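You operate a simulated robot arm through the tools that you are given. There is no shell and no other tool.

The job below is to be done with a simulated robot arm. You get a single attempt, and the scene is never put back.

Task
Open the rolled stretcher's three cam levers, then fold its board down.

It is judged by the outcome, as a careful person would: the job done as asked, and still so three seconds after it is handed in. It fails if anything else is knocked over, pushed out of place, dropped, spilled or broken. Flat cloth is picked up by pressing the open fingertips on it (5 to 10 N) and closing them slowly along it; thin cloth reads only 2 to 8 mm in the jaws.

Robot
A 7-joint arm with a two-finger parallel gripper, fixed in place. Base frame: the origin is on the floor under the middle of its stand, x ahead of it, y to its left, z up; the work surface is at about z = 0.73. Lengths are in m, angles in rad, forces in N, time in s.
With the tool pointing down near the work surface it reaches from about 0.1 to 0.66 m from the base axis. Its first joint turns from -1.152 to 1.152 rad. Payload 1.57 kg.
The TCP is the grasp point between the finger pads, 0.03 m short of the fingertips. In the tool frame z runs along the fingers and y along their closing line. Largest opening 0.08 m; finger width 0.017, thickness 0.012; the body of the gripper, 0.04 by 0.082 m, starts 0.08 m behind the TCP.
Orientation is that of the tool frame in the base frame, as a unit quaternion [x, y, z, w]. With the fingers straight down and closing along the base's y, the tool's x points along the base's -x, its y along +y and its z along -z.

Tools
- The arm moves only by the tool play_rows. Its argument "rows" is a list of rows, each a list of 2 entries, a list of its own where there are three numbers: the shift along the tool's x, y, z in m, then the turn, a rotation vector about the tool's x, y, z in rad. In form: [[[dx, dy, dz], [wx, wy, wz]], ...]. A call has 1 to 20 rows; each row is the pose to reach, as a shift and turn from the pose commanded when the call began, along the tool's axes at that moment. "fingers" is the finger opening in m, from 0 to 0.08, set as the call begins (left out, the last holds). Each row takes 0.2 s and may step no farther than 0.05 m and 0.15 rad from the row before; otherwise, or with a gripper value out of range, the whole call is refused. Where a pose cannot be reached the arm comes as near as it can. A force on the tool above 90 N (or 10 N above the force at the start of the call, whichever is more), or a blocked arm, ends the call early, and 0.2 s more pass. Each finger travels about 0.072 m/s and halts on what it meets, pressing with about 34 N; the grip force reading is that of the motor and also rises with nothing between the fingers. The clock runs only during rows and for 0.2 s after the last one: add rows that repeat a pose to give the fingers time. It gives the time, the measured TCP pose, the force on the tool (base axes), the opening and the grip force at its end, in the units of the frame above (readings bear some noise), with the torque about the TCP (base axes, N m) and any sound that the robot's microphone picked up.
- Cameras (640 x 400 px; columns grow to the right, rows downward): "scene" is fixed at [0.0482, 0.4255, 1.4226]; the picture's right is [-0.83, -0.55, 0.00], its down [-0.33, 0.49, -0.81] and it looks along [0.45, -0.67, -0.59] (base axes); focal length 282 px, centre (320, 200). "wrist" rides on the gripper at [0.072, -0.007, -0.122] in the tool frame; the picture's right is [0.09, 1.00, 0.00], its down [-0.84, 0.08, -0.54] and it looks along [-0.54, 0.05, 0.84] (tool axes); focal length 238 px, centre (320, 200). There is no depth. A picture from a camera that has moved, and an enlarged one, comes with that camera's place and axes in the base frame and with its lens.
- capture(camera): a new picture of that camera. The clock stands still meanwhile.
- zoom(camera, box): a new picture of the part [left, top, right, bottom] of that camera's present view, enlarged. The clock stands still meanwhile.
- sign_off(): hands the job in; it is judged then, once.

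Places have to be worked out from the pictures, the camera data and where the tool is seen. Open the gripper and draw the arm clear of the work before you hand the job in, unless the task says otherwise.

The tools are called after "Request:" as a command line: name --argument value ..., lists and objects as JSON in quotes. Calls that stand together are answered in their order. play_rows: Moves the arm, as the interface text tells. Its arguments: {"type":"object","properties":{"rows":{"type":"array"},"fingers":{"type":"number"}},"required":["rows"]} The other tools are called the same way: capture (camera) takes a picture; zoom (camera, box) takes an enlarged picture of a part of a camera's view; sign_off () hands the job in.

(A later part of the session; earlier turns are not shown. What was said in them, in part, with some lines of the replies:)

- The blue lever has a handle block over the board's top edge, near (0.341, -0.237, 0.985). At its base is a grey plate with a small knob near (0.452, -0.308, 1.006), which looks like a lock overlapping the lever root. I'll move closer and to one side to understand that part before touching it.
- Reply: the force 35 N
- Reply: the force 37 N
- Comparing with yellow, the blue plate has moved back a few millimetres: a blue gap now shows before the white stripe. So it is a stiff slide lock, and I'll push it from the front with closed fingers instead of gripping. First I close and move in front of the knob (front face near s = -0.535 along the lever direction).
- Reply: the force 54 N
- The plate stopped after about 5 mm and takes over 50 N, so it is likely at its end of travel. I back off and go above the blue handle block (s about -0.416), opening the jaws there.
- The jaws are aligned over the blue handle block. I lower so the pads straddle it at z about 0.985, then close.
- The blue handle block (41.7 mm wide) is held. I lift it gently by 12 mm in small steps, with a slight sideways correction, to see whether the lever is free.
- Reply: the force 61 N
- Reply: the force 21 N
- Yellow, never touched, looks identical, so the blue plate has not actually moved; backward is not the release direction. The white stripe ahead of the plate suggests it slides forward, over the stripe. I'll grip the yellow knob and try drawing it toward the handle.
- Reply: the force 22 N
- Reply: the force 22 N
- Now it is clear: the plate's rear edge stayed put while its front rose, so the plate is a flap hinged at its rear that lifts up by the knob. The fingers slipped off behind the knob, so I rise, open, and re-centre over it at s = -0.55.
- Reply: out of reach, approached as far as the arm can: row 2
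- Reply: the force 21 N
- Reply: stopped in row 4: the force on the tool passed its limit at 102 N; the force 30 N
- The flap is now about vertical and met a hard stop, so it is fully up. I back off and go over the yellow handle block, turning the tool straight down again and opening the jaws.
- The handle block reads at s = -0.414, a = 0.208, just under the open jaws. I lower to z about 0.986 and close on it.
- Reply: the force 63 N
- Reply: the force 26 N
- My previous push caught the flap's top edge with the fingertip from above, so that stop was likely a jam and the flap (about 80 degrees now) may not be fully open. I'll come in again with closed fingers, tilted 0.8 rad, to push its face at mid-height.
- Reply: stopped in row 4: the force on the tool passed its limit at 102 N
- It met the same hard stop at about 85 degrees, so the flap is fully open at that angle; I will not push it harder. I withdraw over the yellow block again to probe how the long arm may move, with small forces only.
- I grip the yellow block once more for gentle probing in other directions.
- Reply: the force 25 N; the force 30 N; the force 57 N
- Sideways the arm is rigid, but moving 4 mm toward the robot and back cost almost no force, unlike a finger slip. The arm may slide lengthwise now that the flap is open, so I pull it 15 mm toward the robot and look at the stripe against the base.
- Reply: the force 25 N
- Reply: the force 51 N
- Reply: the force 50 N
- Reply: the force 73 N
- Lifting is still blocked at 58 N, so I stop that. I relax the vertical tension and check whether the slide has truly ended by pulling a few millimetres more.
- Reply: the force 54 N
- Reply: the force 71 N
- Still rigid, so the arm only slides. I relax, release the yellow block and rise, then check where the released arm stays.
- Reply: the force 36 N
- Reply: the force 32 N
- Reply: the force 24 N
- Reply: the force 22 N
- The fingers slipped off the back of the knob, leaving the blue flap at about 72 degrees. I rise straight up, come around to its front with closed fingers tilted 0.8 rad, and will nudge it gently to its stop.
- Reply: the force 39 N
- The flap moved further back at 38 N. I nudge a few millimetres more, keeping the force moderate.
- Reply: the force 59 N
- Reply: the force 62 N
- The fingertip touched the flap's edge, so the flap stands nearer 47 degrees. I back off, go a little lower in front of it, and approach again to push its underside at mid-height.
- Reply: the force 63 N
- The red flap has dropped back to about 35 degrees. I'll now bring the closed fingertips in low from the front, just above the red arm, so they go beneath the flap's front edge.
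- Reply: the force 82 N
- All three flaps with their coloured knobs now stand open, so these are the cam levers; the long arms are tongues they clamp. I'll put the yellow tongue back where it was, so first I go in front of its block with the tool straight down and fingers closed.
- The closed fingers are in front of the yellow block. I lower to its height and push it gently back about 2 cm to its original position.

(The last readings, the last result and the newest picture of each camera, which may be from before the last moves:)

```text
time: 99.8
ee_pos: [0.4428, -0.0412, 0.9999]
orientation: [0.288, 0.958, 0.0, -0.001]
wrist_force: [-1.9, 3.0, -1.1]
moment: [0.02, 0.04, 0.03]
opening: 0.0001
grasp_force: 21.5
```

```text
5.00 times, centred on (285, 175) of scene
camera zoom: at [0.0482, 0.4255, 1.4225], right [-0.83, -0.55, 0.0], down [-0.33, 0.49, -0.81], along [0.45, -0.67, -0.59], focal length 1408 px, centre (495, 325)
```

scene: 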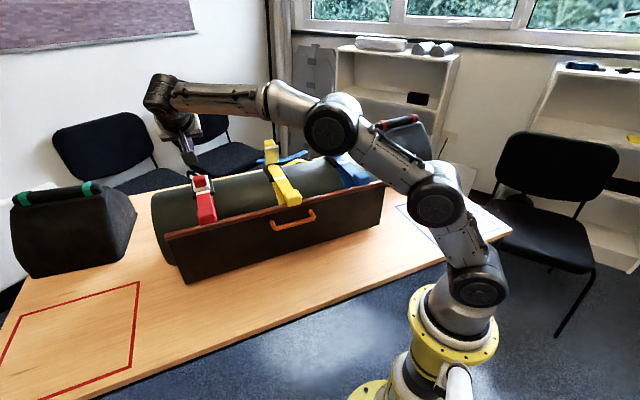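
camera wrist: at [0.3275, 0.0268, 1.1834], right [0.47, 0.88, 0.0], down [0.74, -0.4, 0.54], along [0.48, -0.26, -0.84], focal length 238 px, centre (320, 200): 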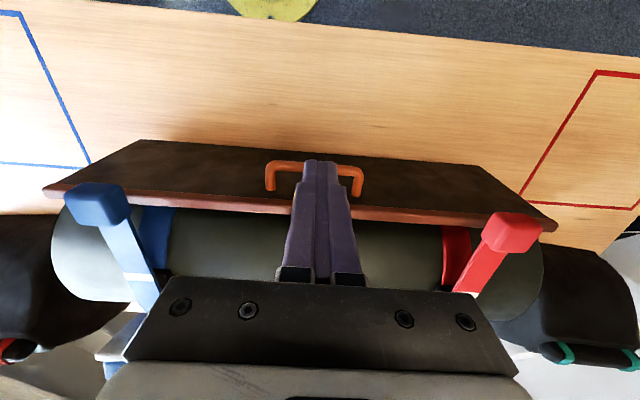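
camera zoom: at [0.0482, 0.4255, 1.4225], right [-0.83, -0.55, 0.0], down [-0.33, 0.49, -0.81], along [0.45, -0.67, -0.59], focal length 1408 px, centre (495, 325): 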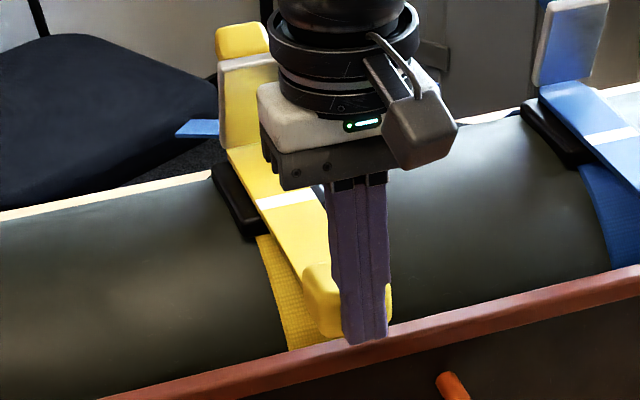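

Request:
play_rows --rows '[[[-0.003, 0, 0], [0, 0, 0]], [[-0.005, 0, 0], [0, 0, 0]], [[-0.007, 0, 0], [0, 0, 0]]]'

```text
time: 100.6
ee_pos: [0.448, -0.0453, 1.0001]
orientation: [0.289, 0.957, -0.002, -0.002]
wrist_force: [-1.4, 1.7, -1.7]
moment: [0.0, 0.06, 0.0]
opening: 0.0
grasp_force: 20.8
```

I check how the yellow stripe sits against its base compared with the untouched blue and red tongues.

Request:
zoom --camera "scene" --box '[266, 158, 296, 180]'

Request:
zoom --camera "scene" --box '[328, 145, 358, 167]'

Request:
zoom --camera "scene" --box '[188, 172, 218, 200]'

```text
16.00 times, centred on (281, 169) of scene
camera zoom: at [0.0482, 0.4255, 1.4225], right [-0.83, -0.55, 0.0], down [-0.33, 0.49, -0.81], along [0.45, -0.67, -0.59], focal length 4505 px, centre (944, 696)
```

zoom: 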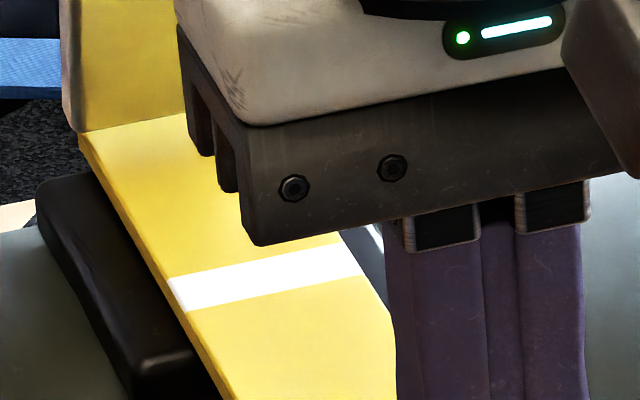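

```text
16.00 times, centred on (343, 156) of scene
camera zoom: at [0.0482, 0.4255, 1.4225], right [-0.83, -0.55, 0.0], down [-0.33, 0.49, -0.81], along [0.45, -0.67, -0.59], focal length 4505 px, centre (-48, 904)
```

zoom: 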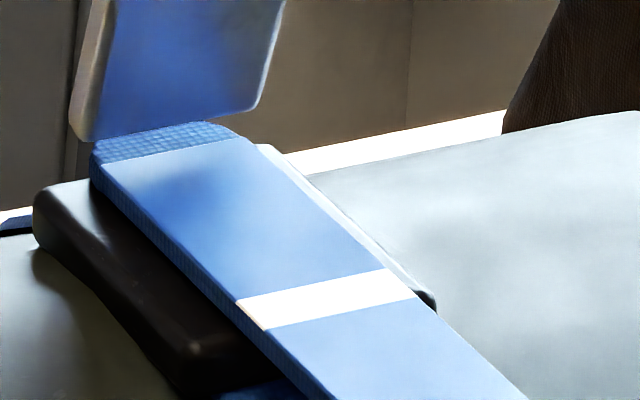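

```text
14.29 times, centred on (203, 186) of scene
camera zoom: at [0.0482, 0.4255, 1.4225], right [-0.83, -0.55, 0.0], down [-0.33, 0.49, -0.81], along [0.45, -0.67, -0.59], focal length 4023 px, centre (1991, 400)
```

zoom: 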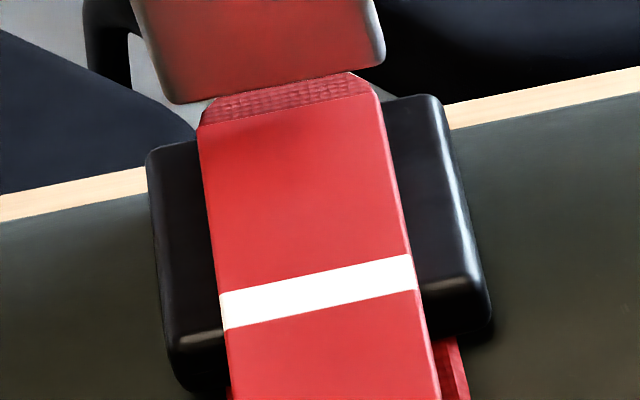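

Measured in the scene view, the yellow tongue is now about 13 mm further in than it was originally (it slides freely both ways with its lever open). I'll grip its block and draw it back out 13 mm to where it began.

Request:
play_rows --rows '[[[0.01, 0, 0], [0, 0, 0]], [[0.01, 0, -0.03], [0, 0, 0]], [[0.0, 0, -0.06], [0, 0, 0]], [[-0.028, 0, -0.06], [0, 0, 0]]]'

Request:
play_rows --rows '[[[0, 0, 0], [0, 0, 0]], [[0, 0, 0], [0, 0, 0]], [[0, 0, 0], [0, 0, 0]], [[0, 0, 0.035], [0, 0, 0]], [[0, 0, 0.074], [0, 0, 0]], [[0, 0, 0.074], [0, 0, 0]]]' --fingers 0.08

Request:
play_rows --rows '[[[0, 0, 0], [0, 0, 0]], [[0, 0, 0], [0, 0, 0]], [[0, 0, 0], [0, 0, 0]]]' --fingers 0.03

Request:
play_rows --rows '[[[0.004, 0, 0], [0, 0, 0]], [[0.008, 0, 0], [0, 0, 0]], [[0.013, 0, 0], [0, 0, 0]], [[0.013, 0, 0], [0, 0, 0]]]'

Request:
zoom --camera "scene" --box '[266, 158, 296, 180]'

```text
time: 101.6
ee_pos: [0.4718, -0.0602, 1.0607]
orientation: [0.289, 0.957, -0.001, -0.002]
wrist_force: [0.1, -1.6, -0.4]
moment: [-0.02, -0.01, 0.02]
opening: 0.0001
grasp_force: 21.6
```

```text
time: 103.0
ee_pos: [0.4702, -0.0602, 0.9874]
orientation: [0.289, 0.957, 0.0, -0.001]
wrist_force: [0.4, -1.2, 0.7]
moment: [-0.01, -0.03, 0.02]
opening: 0.0796
grasp_force: 0.0
```

```text
time: 103.8
ee_pos: [0.4704, -0.0602, 0.9868]
orientation: [0.289, 0.957, -0.002, 0.0]
wrist_force: [3.1, 7.3, -3.9]
moment: [0.24, -0.56, 0.21]
opening: 0.0421
grasp_force: 43.7
```

```text
time: 104.8
ee_pos: [0.4606, -0.0532, 0.987]
orientation: [0.288, 0.958, -0.001, 0.0]
wrist_force: [4.5, 3.5, 1.7]
moment: [0.5, 0.12, 0.83]
opening: 0.0419
grasp_force: 45.1
```

```text
16.00 times, centred on (281, 169) of scene
camera zoom: at [0.0483, 0.4255, 1.4225], right [-0.83, -0.55, 0.0], down [-0.33, 0.49, -0.81], along [0.45, -0.67, -0.59], focal length 4505 px, centre (944, 696)
```

zoom: 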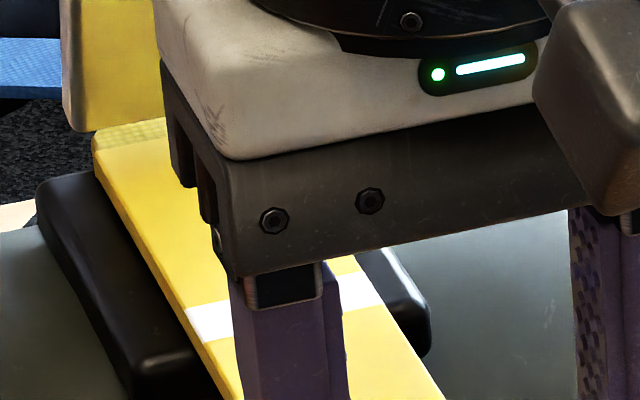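

The stripe is back at its original place. I release the block, rise and move toward the robot, turning the tool -90 degrees about its axis so the jaws can later close on the board's orange handle bar from the front.

Request:
play_rows --rows '[[[0, 0, 0], [0, 0, 0]], [[0, 0, 0], [0, 0, 0]], [[0, 0, 0], [0, 0, 0]], [[0, 0, -0.045], [0, 0, 0]], [[0, 0, -0.09], [0, 0, 0]], [[0.04, 0, -0.11], [0, 0, 0]]]' --fingers 0.08

Request:
play_rows --rows '[[[0.01, 0, 0], [0, 0, -0.143]], [[0.02, 0, 0], [0, 0, -0.286]], [[0.03, 0, 0], [0, 0, -0.429]], [[0.04, 0, 0], [0, 0, -0.571]], [[0.05, 0, 0], [0, 0, -0.714]], [[0.06, 0, 0], [0, 0, -0.857]], [[0.07, 0, 0], [0, 0, -1.0]], [[0.08, 0, 0], [0, 0, -1.143]], [[0.08, 0, 0], [0, 0, -1.286]], [[0.08, 0, 0], [0, 0, -1.429]], [[0.08, 0, 0], [0, 0, -1.571]]]'

Request:
capture --camera "wrist"

Request:
capture --camera "scene"

```text
time: 106.2
ee_pos: [0.4256, -0.0311, 1.0973]
orientation: [0.289, 0.957, -0.001, -0.001]
wrist_force: [-0.2, 0.6, -0.1]
moment: [0.0, -0.04, 0.0]
opening: 0.0802
grasp_force: 0.1
```

```text
time: 108.6
ee_pos: [0.3596, 0.0132, 1.0976]
orientation: [-0.476, 0.88, 0.0, -0.001]
wrist_force: [-0.3, 0.4, 0.7]
moment: [-0.01, 0.02, 0.0]
opening: 0.0801
grasp_force: 0.1
```

```text
taken
camera wrist: at [0.3277, -0.0516, 1.2174], right [-0.88, 0.47, 0.0], down [0.4, 0.74, 0.54], along [0.25, 0.48, -0.84], focal length 238 px, centre (320, 200)
```

wrist: 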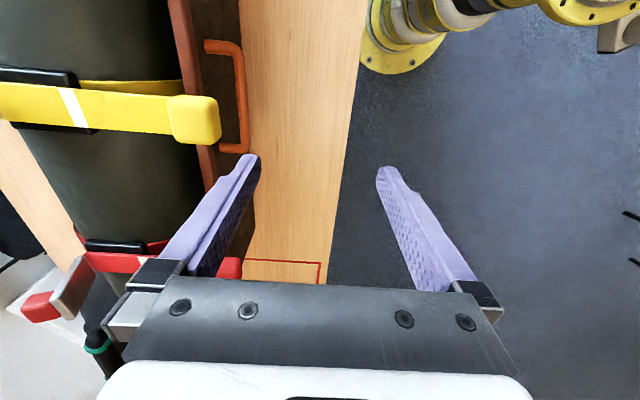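

```text
taken
```

scene: 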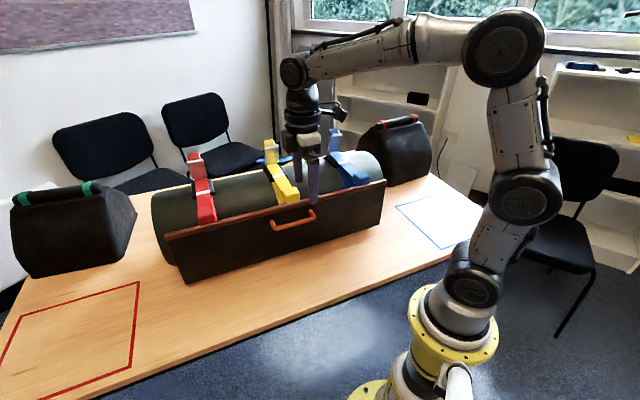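

The jaws now close along the fore-aft direction. The orange bar reads near s = -0.392, z about 0.89–0.90, centred at a = 0.205. I tilt the tool by 1 rad so the fingers point toward the board, staying above and in front.

Request:
play_rows --rows '[[[0, -0.003, 0.004], [0.143, 0, 0]], [[0, -0.006, 0.008], [0.286, 0, 0]], [[0, -0.01, 0.012], [0.429, 0, 0]], [[0, -0.014, 0.016], [0.571, 0, 0]], [[0, -0.018, 0.02], [0.714, 0, 0]], [[0, -0.022, 0.024], [0.857, 0, 0]], [[0, -0.026, 0.028], [1.0, 0, 0]]]' --fingers 0.05

Request:
capture --camera "wrist"

Request:
capture --camera "scene"

```text
time: 110.2
ee_pos: [0.3815, -0.0012, 1.0663]
orientation: [-0.415, 0.773, -0.422, 0.227]
wrist_force: [0.1, 0.3, 0.4]
moment: [0.01, -0.02, 0.05]
opening: 0.0501
grasp_force: 0.0
```

```text
taken
camera wrist: at [0.2611, -0.0077, 1.1384], right [-0.5, 0.22, -0.84], down [0.05, 0.97, 0.23], along [0.86, 0.07, -0.5], focal length 238 px, centre (320, 200)
```

wrist: 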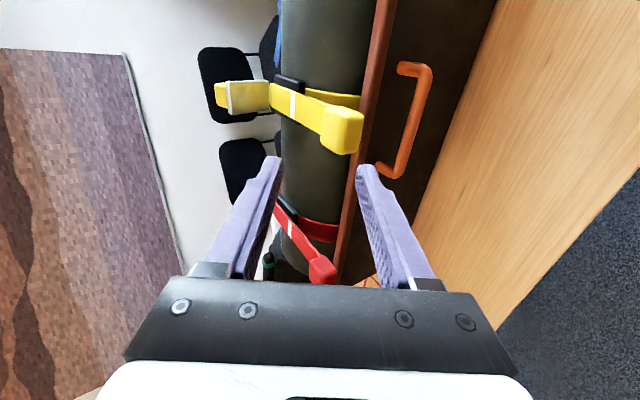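

```text
taken
```

scene: 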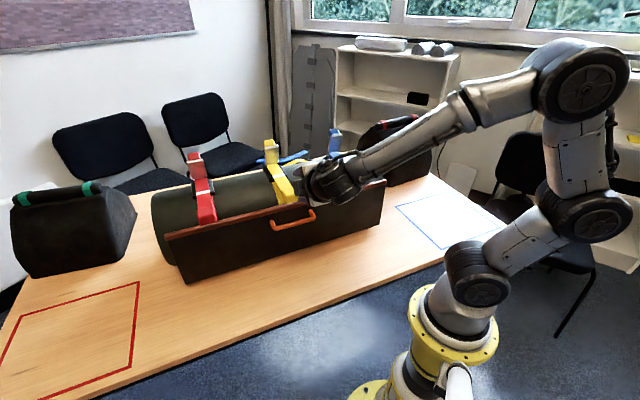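

The bar triangulates well to s = -0.3945, z = 0.888. I descend in front of the board to a pre-grasp point 7 cm short of the bar along the tool axis, with the jaws at 40 mm.

Request:
play_rows --rows '[[[0, 0.027, 0.022], [0, 0, 0]], [[0, 0.055, 0.0445], [0, 0, 0]], [[0, 0.082, 0.0668], [0, 0, 0]], [[0, 0.1097, 0.089], [0, 0, 0]]]' --fingers 0.04

Request:
capture --camera "wrist"

Request:
zoom --camera "scene" --box '[230, 150, 390, 260]'

```text
time: 111.2
ee_pos: [0.3953, -0.0097, 0.9272]
orientation: [-0.415, 0.773, -0.423, 0.227]
wrist_force: [-0.4, -0.1, 0.1]
moment: [0.0, -0.03, 0.01]
opening: 0.0402
grasp_force: 0.0
```

```text
taken
camera wrist: at [0.2739, -0.0164, 0.9987], right [-0.5, 0.22, -0.84], down [0.05, 0.97, 0.23], along [0.86, 0.07, -0.5], focal length 238 px, centre (320, 200)
```

wrist: 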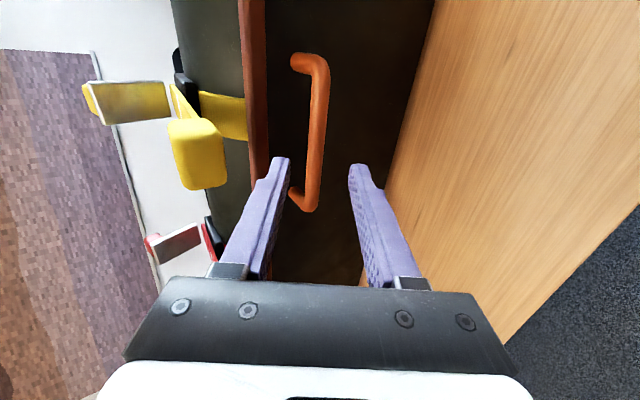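

```text
3.64 times, centred on (310, 205) of scene
camera zoom: at [0.0482, 0.4255, 1.4226], right [-0.83, -0.55, 0.0], down [-0.33, 0.49, -0.81], along [0.45, -0.67, -0.59], focal length 1024 px, centre (356, 182)
```

zoom: 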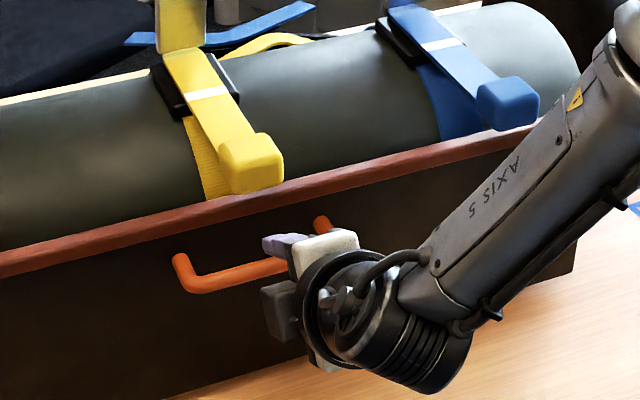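

The bar lies between the finger lines, about 6.6 cm ahead (s = -0.394, z = 0.894). I advance along the tool axis and then close on it.

Request:
play_rows --rows '[[[0.003, -0.002, 0.02], [0, 0, 0]], [[0.006, -0.003, 0.04], [0, 0, 0]], [[0.006, -0.003, 0.0545], [0, 0, 0]], [[0.006, -0.003, 0.0545], [0, 0, 0]]]'

Request:
capture --camera "wrist"

Request:
zoom --camera "scene" --box '[230, 150, 390, 260]'

```text
time: 112.2
ee_pos: [0.4301, -0.0419, 0.9004]
orientation: [-0.416, 0.773, -0.422, 0.226]
wrist_force: [0.1, 0.1, 0.2]
moment: [-0.01, -0.01, -0.01]
opening: 0.0399
grasp_force: 0.1
```

```text
taken
camera wrist: at [0.3097, -0.0478, 0.9721], right [-0.5, 0.22, -0.84], down [0.05, 0.97, 0.23], along [0.86, 0.07, -0.5], focal length 238 px, centre (320, 200)
```

wrist: 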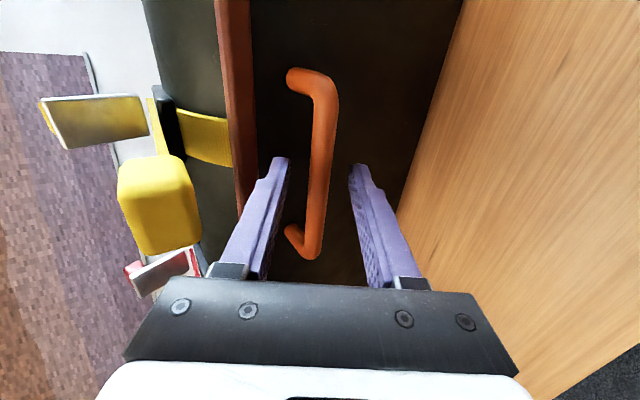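

```text
3.64 times, centred on (310, 205) of scene
camera zoom: at [0.0482, 0.4255, 1.4226], right [-0.83, -0.55, 0.0], down [-0.33, 0.49, -0.81], along [0.45, -0.67, -0.59], focal length 1024 px, centre (356, 182)
```

zoom: 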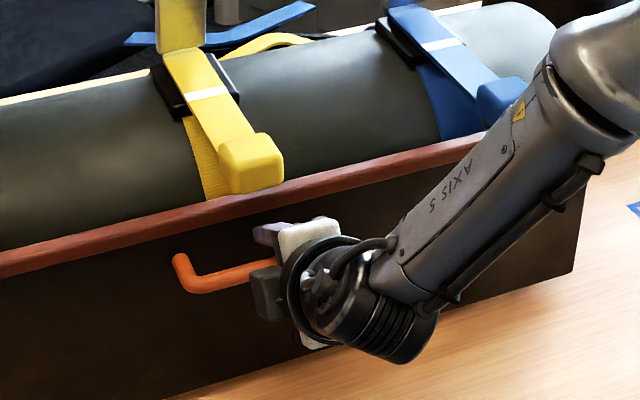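

The bar runs between the fingertips. I close the jaws on it.

Request:
play_rows --rows '[[[0, 0, 0], [0, 0, 0]], [[0, 0, 0], [0, 0, 0]], [[0, 0, 0], [0, 0, 0]]]' --fingers 0.0

```text
time: 113.0
ee_pos: [0.4309, -0.0407, 0.9011]
orientation: [-0.416, 0.773, -0.423, 0.226]
wrist_force: [0.6, -2.1, 0.4]
moment: [-0.17, 0.05, -0.1]
opening: 0.0137
grasp_force: 30.2
```

The bar is held (13.7 mm). I pull it gently toward the robot by 9 mm along the expected arc to see if the board is free.

Request:
play_rows --rows '[[[0, 0.0035, -0.0031], [0, 0, 0]], [[0, 0.0073, -0.0061], [0, 0, 0]]]'

Request:
zoom --camera "scene" --box '[150, 120, 390, 290]'

```text
time: 113.6
ee_pos: [0.4242, -0.0364, 0.8991]
orientation: [-0.415, 0.773, -0.423, 0.226]
wrist_force: [2.2, -4.7, 5.5]
moment: [-0.32, -0.06, -0.13]
opening: 0.0137
grasp_force: 30.2
```

```text
2.35 times, centred on (270, 205) of scene
camera zoom: at [0.0482, 0.4253, 1.4226], right [-0.83, -0.55, 0.0], down [-0.33, 0.49, -0.81], along [0.45, -0.67, -0.59], focal length 662 px, centre (438, 188)
```

zoom: 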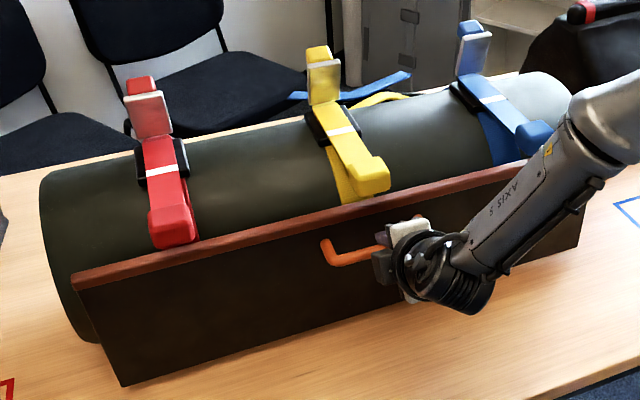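

The board follows freely with only about 5 N. I continue folding it along the arc to about 20 degrees, slowly.

Request:
play_rows --rows '[[[0, 0.0043, -0.0028], [0, 0, 0]], [[0, 0.0104, -0.0068], [0, 0, 0]], [[0, 0.0165, -0.0107], [0, 0, 0]], [[0, 0.0229, -0.0141], [0, 0, 0]], [[0, 0.0293, -0.0174], [0, 0, 0]], [[0, 0.036, -0.0202], [0, 0, 0]], [[0, 0.0427, -0.0229], [0, 0, 0]]]'

Request:
capture --camera "wrist"

Request:
capture --camera "scene"

```text
time: 115.2
ee_pos: [0.3891, -0.0119, 0.8755]
orientation: [-0.415, 0.773, -0.422, 0.227]
wrist_force: [-9.4, 5.8, 22.4]
moment: [-0.21, -0.01, 0.0]
opening: 0.0136
grasp_force: 30.3
```

```text
taken
camera wrist: at [0.2673, -0.0188, 0.9458], right [-0.5, 0.22, -0.84], down [0.05, 0.97, 0.23], along [0.86, 0.07, -0.5], focal length 238 px, centre (320, 200)
```

wrist: 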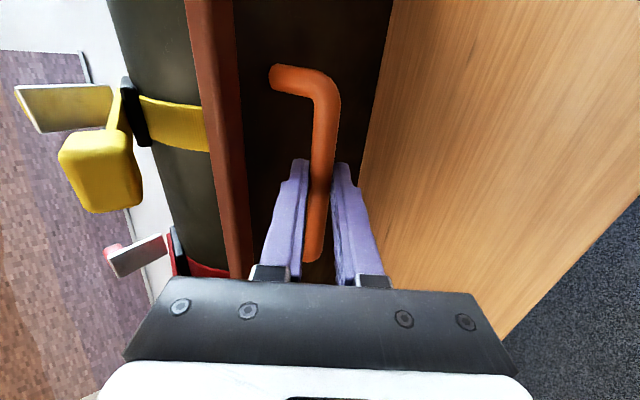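

```text
taken
```

scene: 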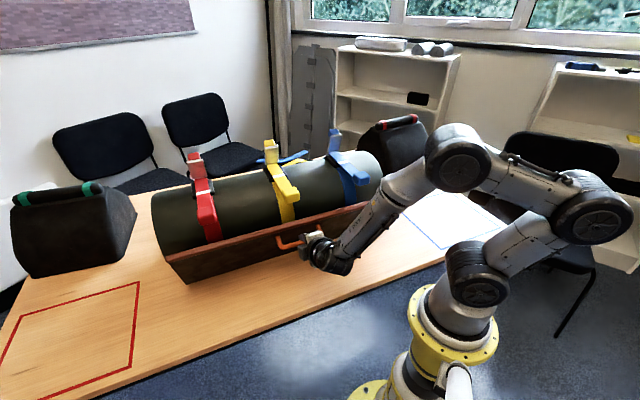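

The board is tilting smoothly; a radial load of about 24 N shows the hinge is slightly lower and further forward than assumed (front bottom edge). I correct the arc and continue to about 40 degrees.

Request:
play_rows --rows '[[[0, 0.006, -0.0056], [0, 0, 0]], [[0, 0.0127, -0.0087], [0, 0, 0]], [[0, 0.0197, -0.0108], [0, 0, 0]], [[0, 0.0267, -0.0128], [0, 0, 0]], [[0, 0.0339, -0.0143], [0, 0, 0]], [[0, 0.0412, -0.0158], [0, 0, 0]], [[0, 0.0485, -0.0165], [0, 0, 0]], [[0, 0.0558, -0.0171], [0, 0, 0]]]'

Request:
capture --camera "wrist"

Request:
zoom --camera "scene" --box '[150, 150, 400, 310]'

```text
time: 117.0
ee_pos: [0.3507, 0.0104, 0.8372]
orientation: [-0.415, 0.774, -0.423, 0.225]
wrist_force: [9.6, -17.4, -9.4]
moment: [-0.2, 0.08, -0.17]
opening: 0.0142
grasp_force: 30.6
```

```text
taken
camera wrist: at [0.2297, 0.0046, 0.9077], right [-0.5, 0.22, -0.84], down [0.05, 0.97, 0.23], along [0.86, 0.07, -0.5], focal length 238 px, centre (320, 200)
```

wrist: 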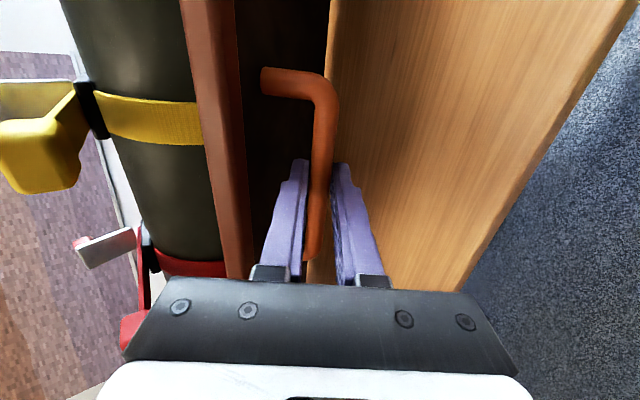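

```text
2.50 times, centred on (275, 230) of scene
camera zoom: at [0.0486, 0.425, 1.4227], right [-0.83, -0.55, 0.0], down [-0.33, 0.49, -0.81], along [0.45, -0.67, -0.59], focal length 704 px, centre (432, 125)
```

zoom: 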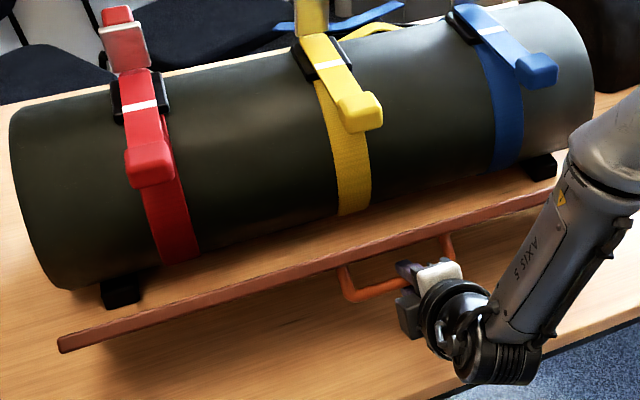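

The board is near 40 degrees and the tangential load on the bar is only about 3 N, so its hinge has friction. I open the jaws slightly to see that it stays, then back away along the tool axis.

Request:
play_rows --rows '[[[0, 0, 0], [0, 0, 0]], [[0, 0, 0], [0, 0, 0]]]' --fingers 0.034

Request:
zoom --camera "scene" --box '[150, 150, 400, 310]'

Request:
capture --camera "wrist"

```text
time: 117.6
ee_pos: [0.3514, 0.0127, 0.8373]
orientation: [-0.415, 0.773, -0.423, 0.226]
wrist_force: [-0.5, 0.2, 0.4]
moment: [-0.02, -0.01, -0.03]
opening: 0.034
grasp_force: 0.0
```

```text
2.50 times, centred on (275, 230) of scene
camera zoom: at [0.0482, 0.4255, 1.4226], right [-0.83, -0.55, 0.0], down [-0.33, 0.49, -0.81], along [0.45, -0.67, -0.59], focal length 704 px, centre (432, 125)
```

zoom: 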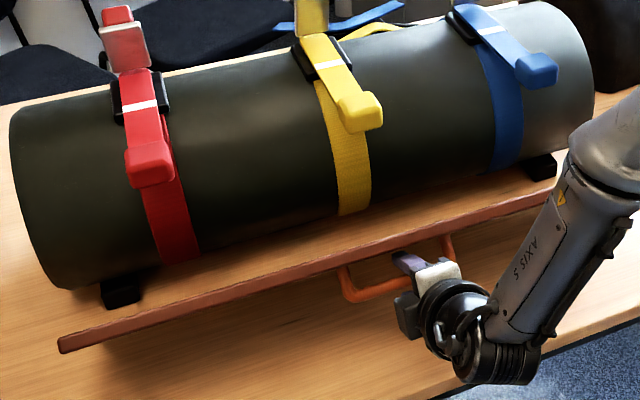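

```text
taken
camera wrist: at [0.2303, 0.0056, 0.9082], right [-0.5, 0.22, -0.84], down [0.05, 0.97, 0.23], along [0.86, 0.07, -0.5], focal length 238 px, centre (320, 200)
```

wrist: 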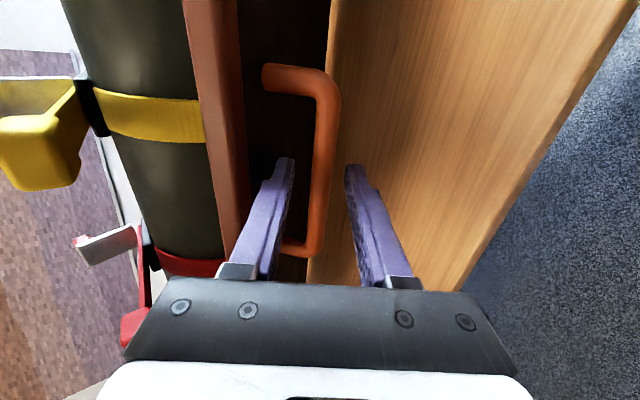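

The board stays put on its own friction, so I can finish by pressing it down from behind. I back the fingers off the bar, rise, and turn the tool straight down again.

Request:
play_rows --rows '[[[0, 0, -0.02], [0, 0, 0]], [[0, 0, -0.045], [0, 0, 0]], [[0, -0.03, -0.064], [-0.14, 0, 0]], [[0, -0.06, -0.083], [-0.28, 0, 0]], [[0, -0.09, -0.1], [-0.42, 0, 0]], [[0, -0.12, -0.105], [-0.56, 0, 0]], [[0, -0.15, -0.105], [-0.7, 0, 0]], [[0, -0.16, -0.105], [-0.84, 0, 0]], [[0, -0.17, -0.105], [-0.985, 0, 0]]]'

Request:
capture --camera "wrist"

Request:
capture --camera "scene"

```text
time: 119.6
ee_pos: [0.3545, 0.0106, 1.0381]
orientation: [-0.473, 0.881, -0.005, 0.004]
wrist_force: [0.8, -0.2, 0.3]
moment: [-0.02, -0.01, 0.0]
opening: 0.0338
grasp_force: 0.1
```

```text
taken
camera wrist: at [0.3202, -0.0535, 1.1583], right [-0.88, 0.47, -0.01], down [0.39, 0.74, 0.54], along [0.26, 0.47, -0.84], focal length 238 px, centre (320, 200)
```

wrist: 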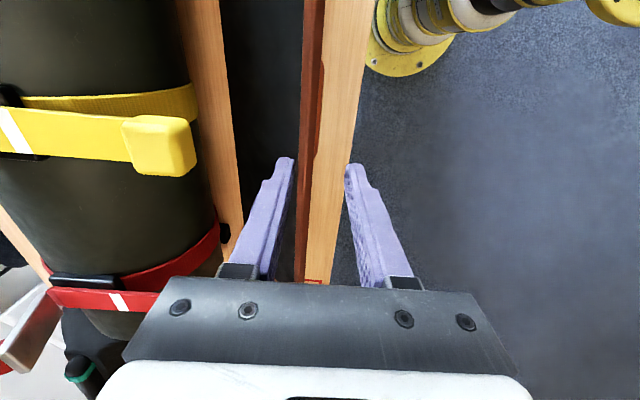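

```text
taken
```

scene: 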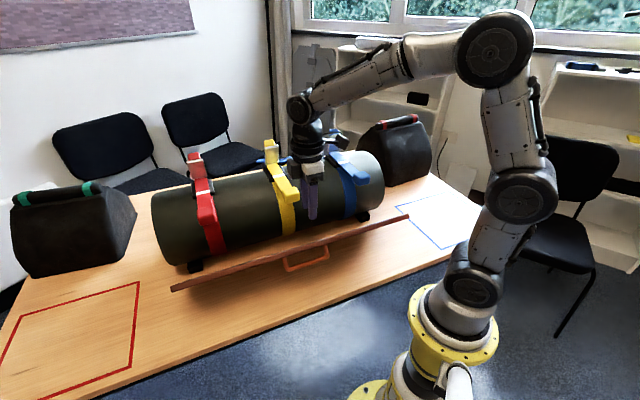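

The top view shows the board's dark inner face leaning forward about 40 degrees. I close the fingers and go down behind its top edge, at a = 0.11, midway between the blue and yellow blocks to stay clear of them.

Request:
play_rows --rows '[[[0.03, -0.02, 0], [0, 0, 0]], [[0.06, -0.045, 0], [0, 0, 0]], [[0.093, -0.074, 0], [0, 0, 0]], [[0.093, -0.074, 0.04], [0, 0, 0]], [[0.093, -0.074, 0.08], [0, 0, 0]], [[0.093, -0.074, 0.105], [0, 0, 0]]]' --fingers 0.0

Request:
capture --camera "wrist"

Request:
zoom --camera "scene" --box '[200, 150, 420, 300]'

```text
time: 121.0
ee_pos: [0.3664, -0.1085, 0.9321]
orientation: [-0.474, 0.881, -0.007, 0.002]
wrist_force: [-0.6, -0.4, -0.2]
moment: [0.0, 0.0, 0.01]
opening: 0.0
grasp_force: 21.6
```

```text
taken
camera wrist: at [0.3317, -0.1726, 1.0537], right [-0.88, 0.47, -0.01], down [0.39, 0.75, 0.54], along [0.27, 0.47, -0.84], focal length 238 px, centre (320, 200)
```

wrist: 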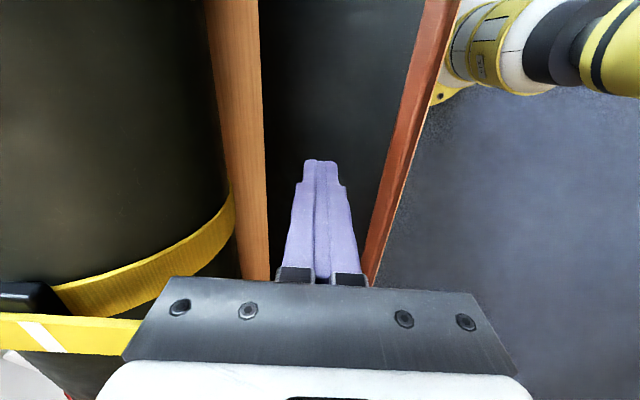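

```text
2.67 times, centred on (310, 225) of scene
camera zoom: at [0.0482, 0.4255, 1.4226], right [-0.83, -0.55, 0.0], down [-0.33, 0.49, -0.81], along [0.45, -0.67, -0.59], focal length 751 px, centre (347, 133)
```

zoom: 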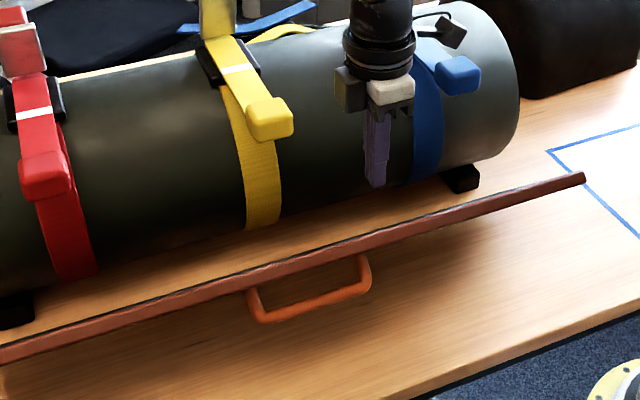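

The closed fingertips are behind the board's top edge without contact. I press the inner face forward and down along the arc to about 60 degrees.

Request:
play_rows --rows '[[[0, 0.005, 0.018], [0, 0, 0]], [[0, 0.0131, 0.0348], [0, 0, 0]], [[0, 0.0189, 0.0391], [0, 0, 0]], [[0, 0.0247, 0.0434], [0, 0, 0]], [[0, 0.03, 0.0482], [0, 0, 0]], [[0, 0.0355, 0.053], [0, 0, 0]], [[0, 0.0405, 0.0583], [0, 0, 0]], [[0, 0.0454, 0.0636], [0, 0, 0]], [[0, 0.05, 0.0692], [0, 0, 0]], [[0, 0.0544, 0.0749], [0, 0, 0]]]'

Request:
zoom --camera "scene" --box '[200, 150, 420, 300]'

```text
time: 123.2
ee_pos: [0.3203, -0.0802, 0.8575]
orientation: [-0.473, 0.881, -0.007, 0.003]
wrist_force: [0.4, -1.4, -0.2]
moment: [-0.01, -0.02, 0.01]
opening: 0.0
grasp_force: 21.6
```

```text
2.67 times, centred on (310, 225) of scene
camera zoom: at [0.0482, 0.4254, 1.4226], right [-0.83, -0.55, 0.0], down [-0.33, 0.49, -0.81], along [0.45, -0.67, -0.59], focal length 751 px, centre (347, 133)
```

zoom: 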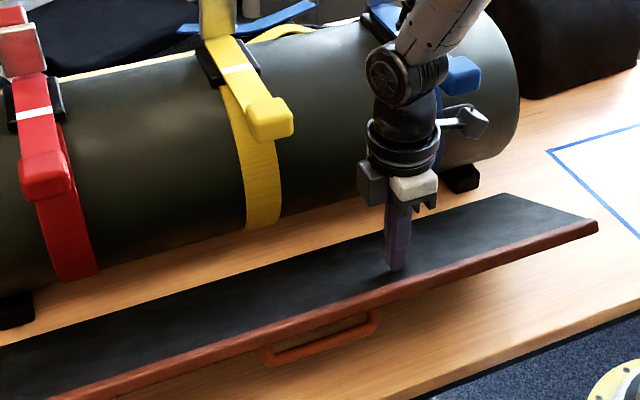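

The board follows easily, now about 60 degrees down. I continue pressing it slowly, watching for the handle meeting the table.

Request:
play_rows --rows '[[[0, 0.004, 0.006], [0, 0, 0]], [[0, 0.0079, 0.0121], [0, 0, 0]], [[0, 0.0114, 0.0184], [0, 0, 0]], [[0, 0.0148, 0.0248], [0, 0, 0]]]'

Request:
zoom --camera "scene" --box '[200, 150, 420, 300]'

```text
time: 124.2
ee_pos: [0.3088, -0.072, 0.8318]
orientation: [-0.473, 0.881, -0.007, 0.003]
wrist_force: [1.7, -1.0, 0.7]
moment: [0.01, -0.02, 0.01]
opening: 0.0001
grasp_force: 21.1
```

```text
2.67 times, centred on (310, 225) of scene
camera zoom: at [0.0482, 0.4254, 1.4226], right [-0.83, -0.55, 0.0], down [-0.33, 0.49, -0.81], along [0.45, -0.67, -0.59], focal length 751 px, centre (347, 133)
```

zoom: 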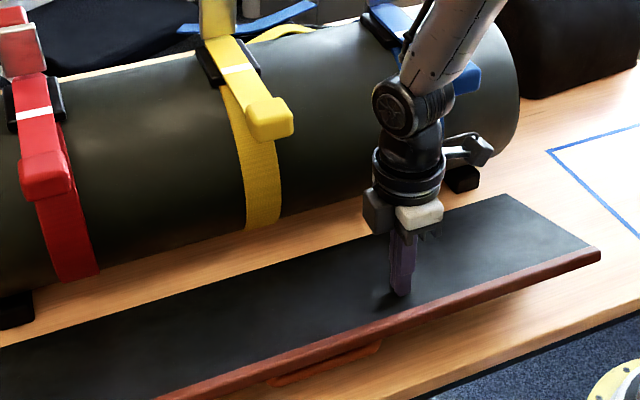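

Request:
play_rows --rows '[[[0, 0.003, 0.0066], [0, 0, 0]], [[0, 0.0058, 0.0133], [0, 0, 0]], [[0, 0.0081, 0.02], [0, 0, 0]]]'

Request:
zoom --camera "scene" --box '[200, 150, 420, 300]'

```text
time: 124.9
ee_pos: [0.3059, -0.071, 0.8235]
orientation: [-0.473, 0.881, -0.009, 0.005]
wrist_force: [-8.6, -0.1, 21.7]
moment: [0.11, 0.44, 0.08]
opening: 0.0
grasp_force: 21.2
stopped in row 3: the force on the tool passed its limit at 107 N (the readings are from after the stop); the commanded pose is now the measured one
```

```text
2.67 times, centred on (310, 225) of scene
camera zoom: at [0.0478, 0.4255, 1.4226], right [-0.83, -0.55, 0.0], down [-0.32, 0.49, -0.81], along [0.45, -0.67, -0.59], focal length 751 px, centre (347, 133)
```

zoom: 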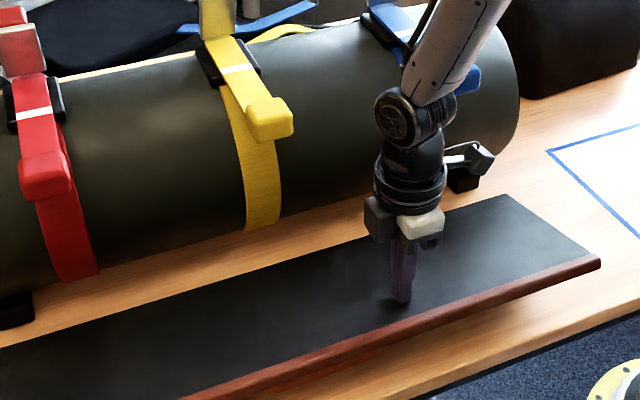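

The board met its stop at about 73–75 degrees, resting on its handle, so it is fully down. I lift the tool straight up away from it and inspect everything.

Request:
play_rows --rows '[[[0, -0.003, -0.03], [0, 0, 0]], [[0, -0.003, -0.07], [0, 0, 0]], [[0, 0.0, -0.115], [0, 0, 0]], [[0, 0.03, -0.16], [0, 0, 0]], [[0, 0.06, -0.2], [0, 0, 0]], [[0, 0.06, -0.24], [0, 0, 0]]]'

Request:
capture --camera "wrist"

Request:
capture --camera "scene"

Request:
zoom --camera "scene" --box '[140, 110, 430, 330]'

```text
refused: row 4 steps farther than a row can; nothing moved
```

```text
taken
camera wrist: at [0.2709, -0.1337, 0.9458], right [-0.88, 0.47, -0.02], down [0.39, 0.75, 0.54], along [0.27, 0.47, -0.84], focal length 238 px, centre (320, 200)
```

wrist: 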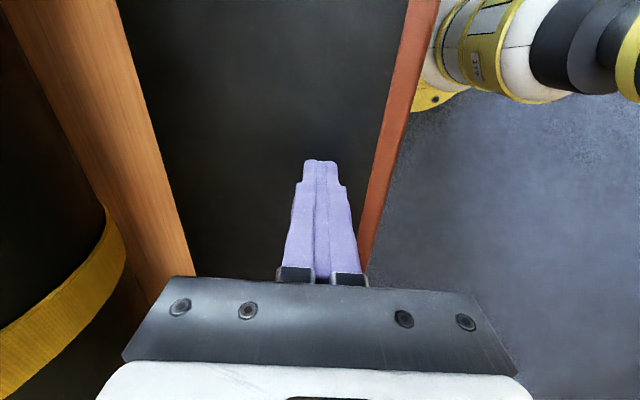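

```text
taken
```

scene: 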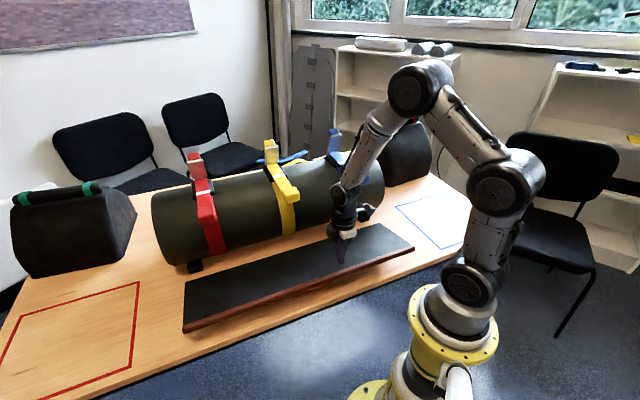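

```text
1.82 times, centred on (285, 220) of scene
camera zoom: at [0.0478, 0.4255, 1.4226], right [-0.83, -0.55, 0.0], down [-0.32, 0.49, -0.81], along [0.45, -0.67, -0.59], focal length 512 px, centre (384, 164)
```

zoom: 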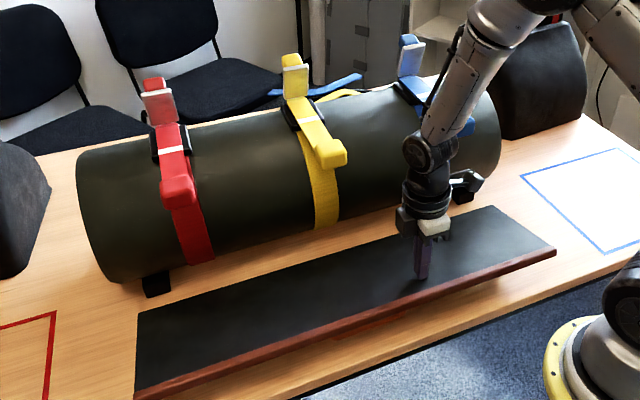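

One step was too long and nothing moved; the pictures show the board lying down and all three levers still up. I repeat the withdrawal with shorter steps.

Request:
play_rows --rows '[[[0, -0.003, -0.03], [0, 0, 0]], [[0, -0.003, -0.07], [0, 0, 0]], [[0, 0.0, -0.11], [0, 0, 0]], [[0, 0.02, -0.15], [0, 0, 0]], [[0, 0.04, -0.19], [0, 0, 0]], [[0, 0.06, -0.23], [0, 0, 0]], [[0, 0.06, -0.27], [0, 0, 0]], [[0, 0.06, -0.31], [0, 0, 0]]]'

Request:
capture --camera "wrist"

Request:
zoom --camera "scene" --box '[140, 110, 430, 330]'

```text
time: 126.7
ee_pos: [0.2519, -0.0325, 1.1315]
orientation: [-0.474, 0.881, -0.009, 0.005]
wrist_force: [-0.1, 0.2, -0.3]
moment: [0.0, 0.0, -0.01]
opening: 0.0
grasp_force: 21.5
```

```text
taken
camera wrist: at [0.2164, -0.096, 1.2533], right [-0.88, 0.47, -0.02], down [0.39, 0.75, 0.54], along [0.27, 0.47, -0.84], focal length 238 px, centre (320, 200)
```

wrist: 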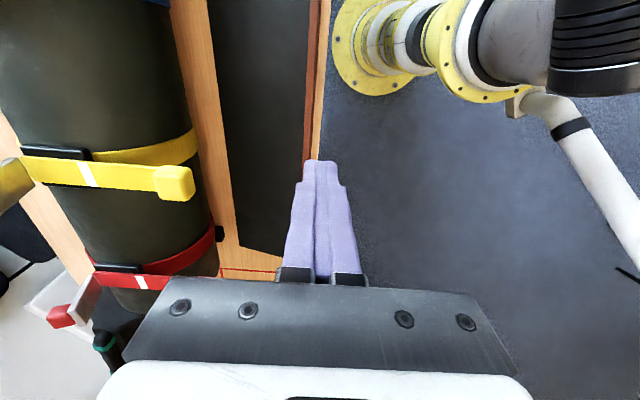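

```text
1.82 times, centred on (285, 220) of scene
camera zoom: at [0.0482, 0.4255, 1.4226], right [-0.83, -0.55, 0.0], down [-0.33, 0.49, -0.81], along [0.45, -0.67, -0.59], focal length 512 px, centre (384, 164)
```

zoom: 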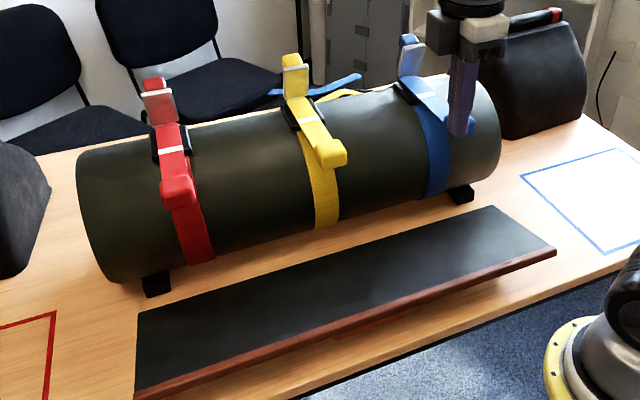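

The board lies down on its handle and the three levers stand up. I open the gripper, raise the arm clear, and check each lever and the rest of the scene closely.

Request:
play_rows --rows '[[[0, 0, -0.03], [0, 0, 0]], [[0, 0, -0.06], [0, 0, 0]], [[0, 0, -0.1], [0, 0, 0]], [[-0.04, 0, -0.1], [0, 0, 0]], [[-0.08, 0, -0.1], [0, 0, 0]], [[-0.1, 0, -0.1], [0, 0, 0]], [[-0.1, 0, -0.1], [0, 0, 0]]]' --fingers 0.08

Request:
capture --camera "scene"

Request:
zoom --camera "scene" --box '[175, 135, 245, 215]'

Request:
zoom --camera "scene" --box '[250, 125, 380, 205]'

Request:
capture --camera "wrist"

```text
time: 128.3
ee_pos: [0.3062, 0.0507, 1.2324]
orientation: [-0.474, 0.881, -0.01, 0.006]
wrist_force: [-0.7, 0.1, 0.7]
moment: [0.01, -0.02, 0.01]
opening: 0.0801
grasp_force: 0.1
```

```text
taken
```

scene: 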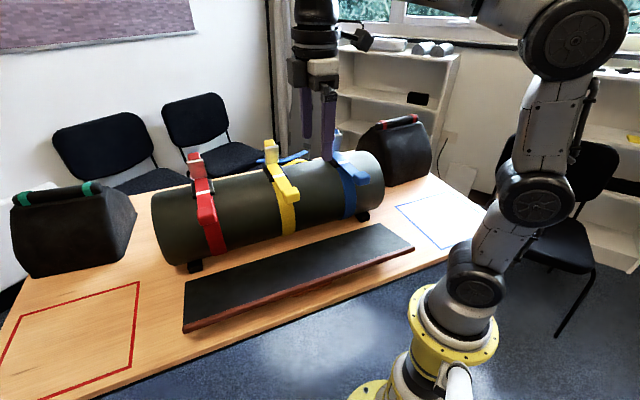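

```text
5.00 times, centred on (210, 175) of scene
camera zoom: at [0.0482, 0.4255, 1.4226], right [-0.83, -0.55, 0.0], down [-0.33, 0.49, -0.81], along [0.45, -0.67, -0.59], focal length 1408 px, centre (870, 325)
```

zoom: 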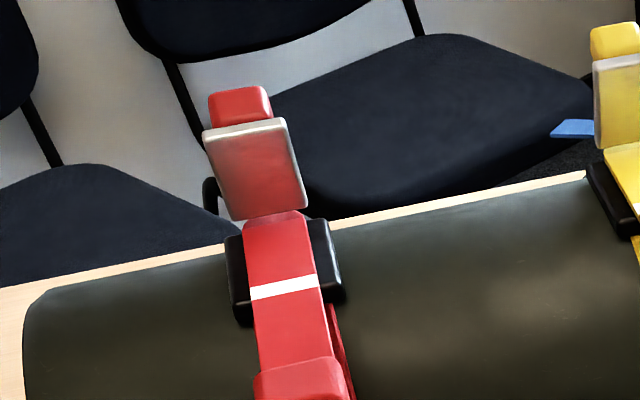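

```text
4.92 times, centred on (315, 165) of scene
camera zoom: at [0.0482, 0.4255, 1.4226], right [-0.83, -0.55, 0.0], down [-0.33, 0.49, -0.81], along [0.45, -0.67, -0.59], focal length 1386 px, centre (345, 372)
```

zoom: 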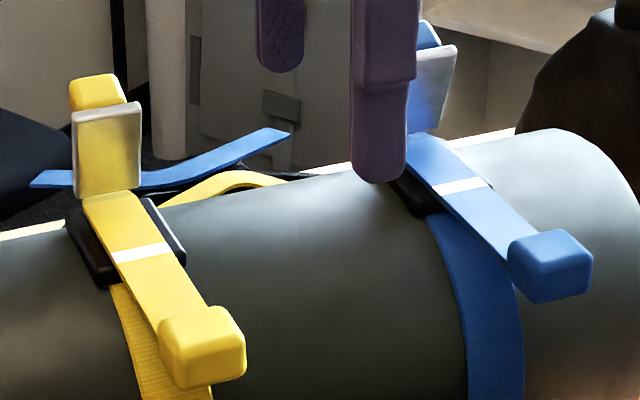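

```text
taken
camera wrist: at [0.2698, -0.012, 1.3536], right [-0.88, 0.47, -0.02], down [0.39, 0.75, 0.54], along [0.27, 0.47, -0.84], focal length 238 px, centre (320, 200)
```

wrist: 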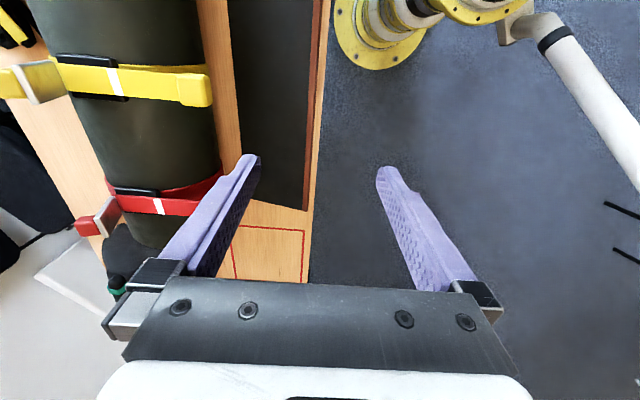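

All three levers stand up and the board is down, with bags and roll undisturbed. The gripper hides part of the blue lever, so I shift it aside and compare the three lever angles.

Request:
play_rows --rows '[[[0.04, 0, 0], [0, 0, 0]], [[0.08, 0, 0], [0, 0, 0]], [[0.12, 0, 0], [0, 0, 0]], [[0.15, 0, 0], [0, 0, 0]]]'

Request:
zoom --camera "scene" --box '[320, 120, 370, 160]'

Request:
zoom --camera "scene" --box '[250, 130, 300, 170]'

Request:
zoom --camera "scene" --box '[175, 145, 225, 185]'

```text
time: 129.3
ee_pos: [0.2222, -0.076, 1.2328]
orientation: [-0.473, 0.881, -0.01, 0.005]
wrist_force: [-0.6, 0.7, -0.4]
moment: [0.02, 0.04, 0.03]
opening: 0.0803
grasp_force: 0.0
```

```text
10.00 times, centred on (345, 140) of scene
camera zoom: at [0.0482, 0.4255, 1.4226], right [-0.83, -0.55, 0.0], down [-0.33, 0.49, -0.81], along [0.45, -0.67, -0.59], focal length 2816 px, centre (70, 800)
```

zoom: 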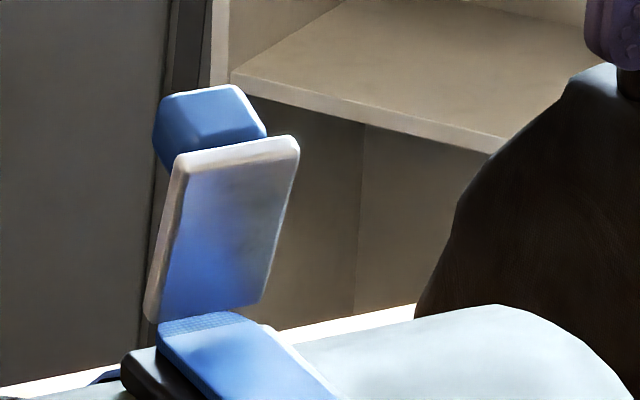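

```text
10.00 times, centred on (275, 150) of scene
camera zoom: at [0.0482, 0.4255, 1.4226], right [-0.83, -0.55, 0.0], down [-0.33, 0.49, -0.81], along [0.45, -0.67, -0.59], focal length 2816 px, centre (770, 700)
```

zoom: 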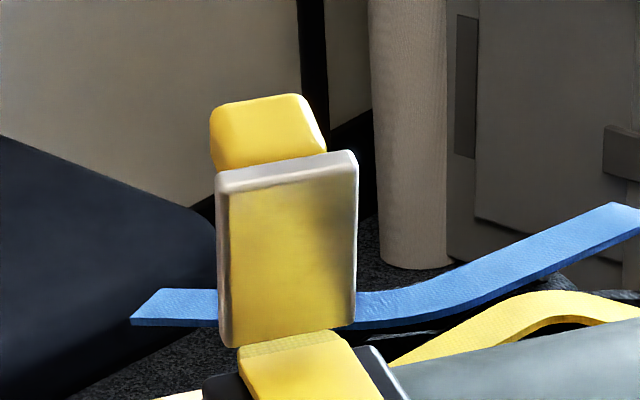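

```text
10.00 times, centred on (200, 165) of scene
camera zoom: at [0.0482, 0.4255, 1.4226], right [-0.83, -0.55, 0.0], down [-0.33, 0.49, -0.81], along [0.45, -0.67, -0.59], focal length 2816 px, centre (1520, 550)
```

zoom: 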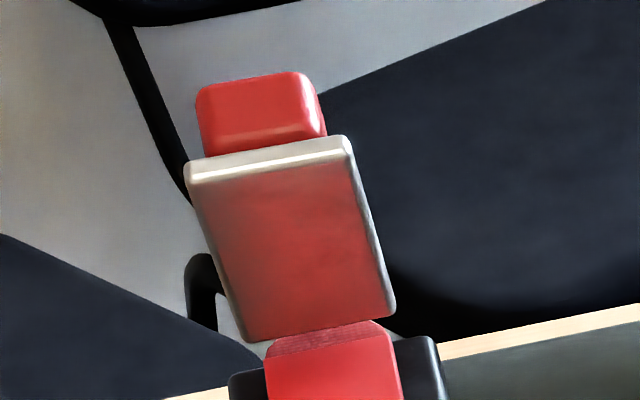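

All levers sit at the same fully open stop. Last check: I compare the yellow tongue's stripe with its original place using the same enlarged view as before.

Request:
zoom --camera "scene" --box '[268, 162, 292, 180]'

Request:
zoom --camera "scene" --box '[170, 200, 430, 350]'

```text
16.00 times, centred on (280, 171) of scene
camera zoom: at [0.0482, 0.4255, 1.4226], right [-0.83, -0.55, 0.0], down [-0.33, 0.49, -0.81], along [0.45, -0.67, -0.59], focal length 4505 px, centre (960, 664)
```

zoom: 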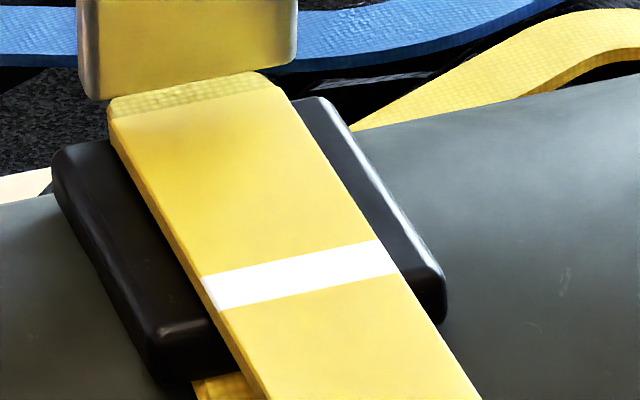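

```text
2.46 times, centred on (300, 275) of scene
camera zoom: at [0.0482, 0.4255, 1.4226], right [-0.83, -0.55, 0.0], down [-0.33, 0.49, -0.81], along [0.45, -0.67, -0.59], focal length 693 px, centre (369, 15)
```

zoom: 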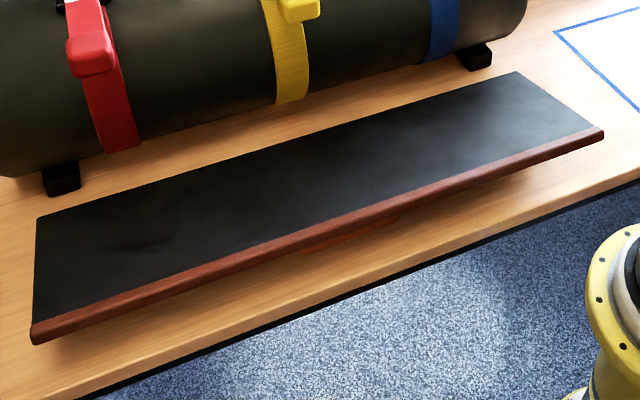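

The yellow tongue is within a millimetre or two of where it began, the three cam levers are fully open, and the board lies folded down. The gripper is open and clear of the work, so I hand the job in.

Request:
sign_off

```text
The job is handed in.
```

I opened the three cam levers, folded the board down, and handed the job in. I did not wait to confirm the result after handing in.

- **Cam levers:** I treated the grey hinged plates with the coloured knobs as the cam levers. All three are up at their hard stop, about 70 to 75 degrees, and stayed there when I let go. The long coloured arms did not lift when I pulled on the blue and yellow ones. Each looks like a strap tongue that its lever clamps.
- **Board:** it is folded forward to about 75 degrees, as far as it will go, and seems to be resting on its orange handle against the table.
- **Yellow tongue:** I slid it about 2 cm while working out how the levers open, then put it back within a millimetre or two of where it began. The blue and red tongues were not moved.
- **Force:** the tool passed its force limit three times, at 102 to 107 N. Two were against the yellow lever's stop and one was when the board reached its stop. I saw no damage afterwards.
- **Surroundings:** in the last pictures, the bags and roll look undisturbed. The gripper is open and clear of the work.
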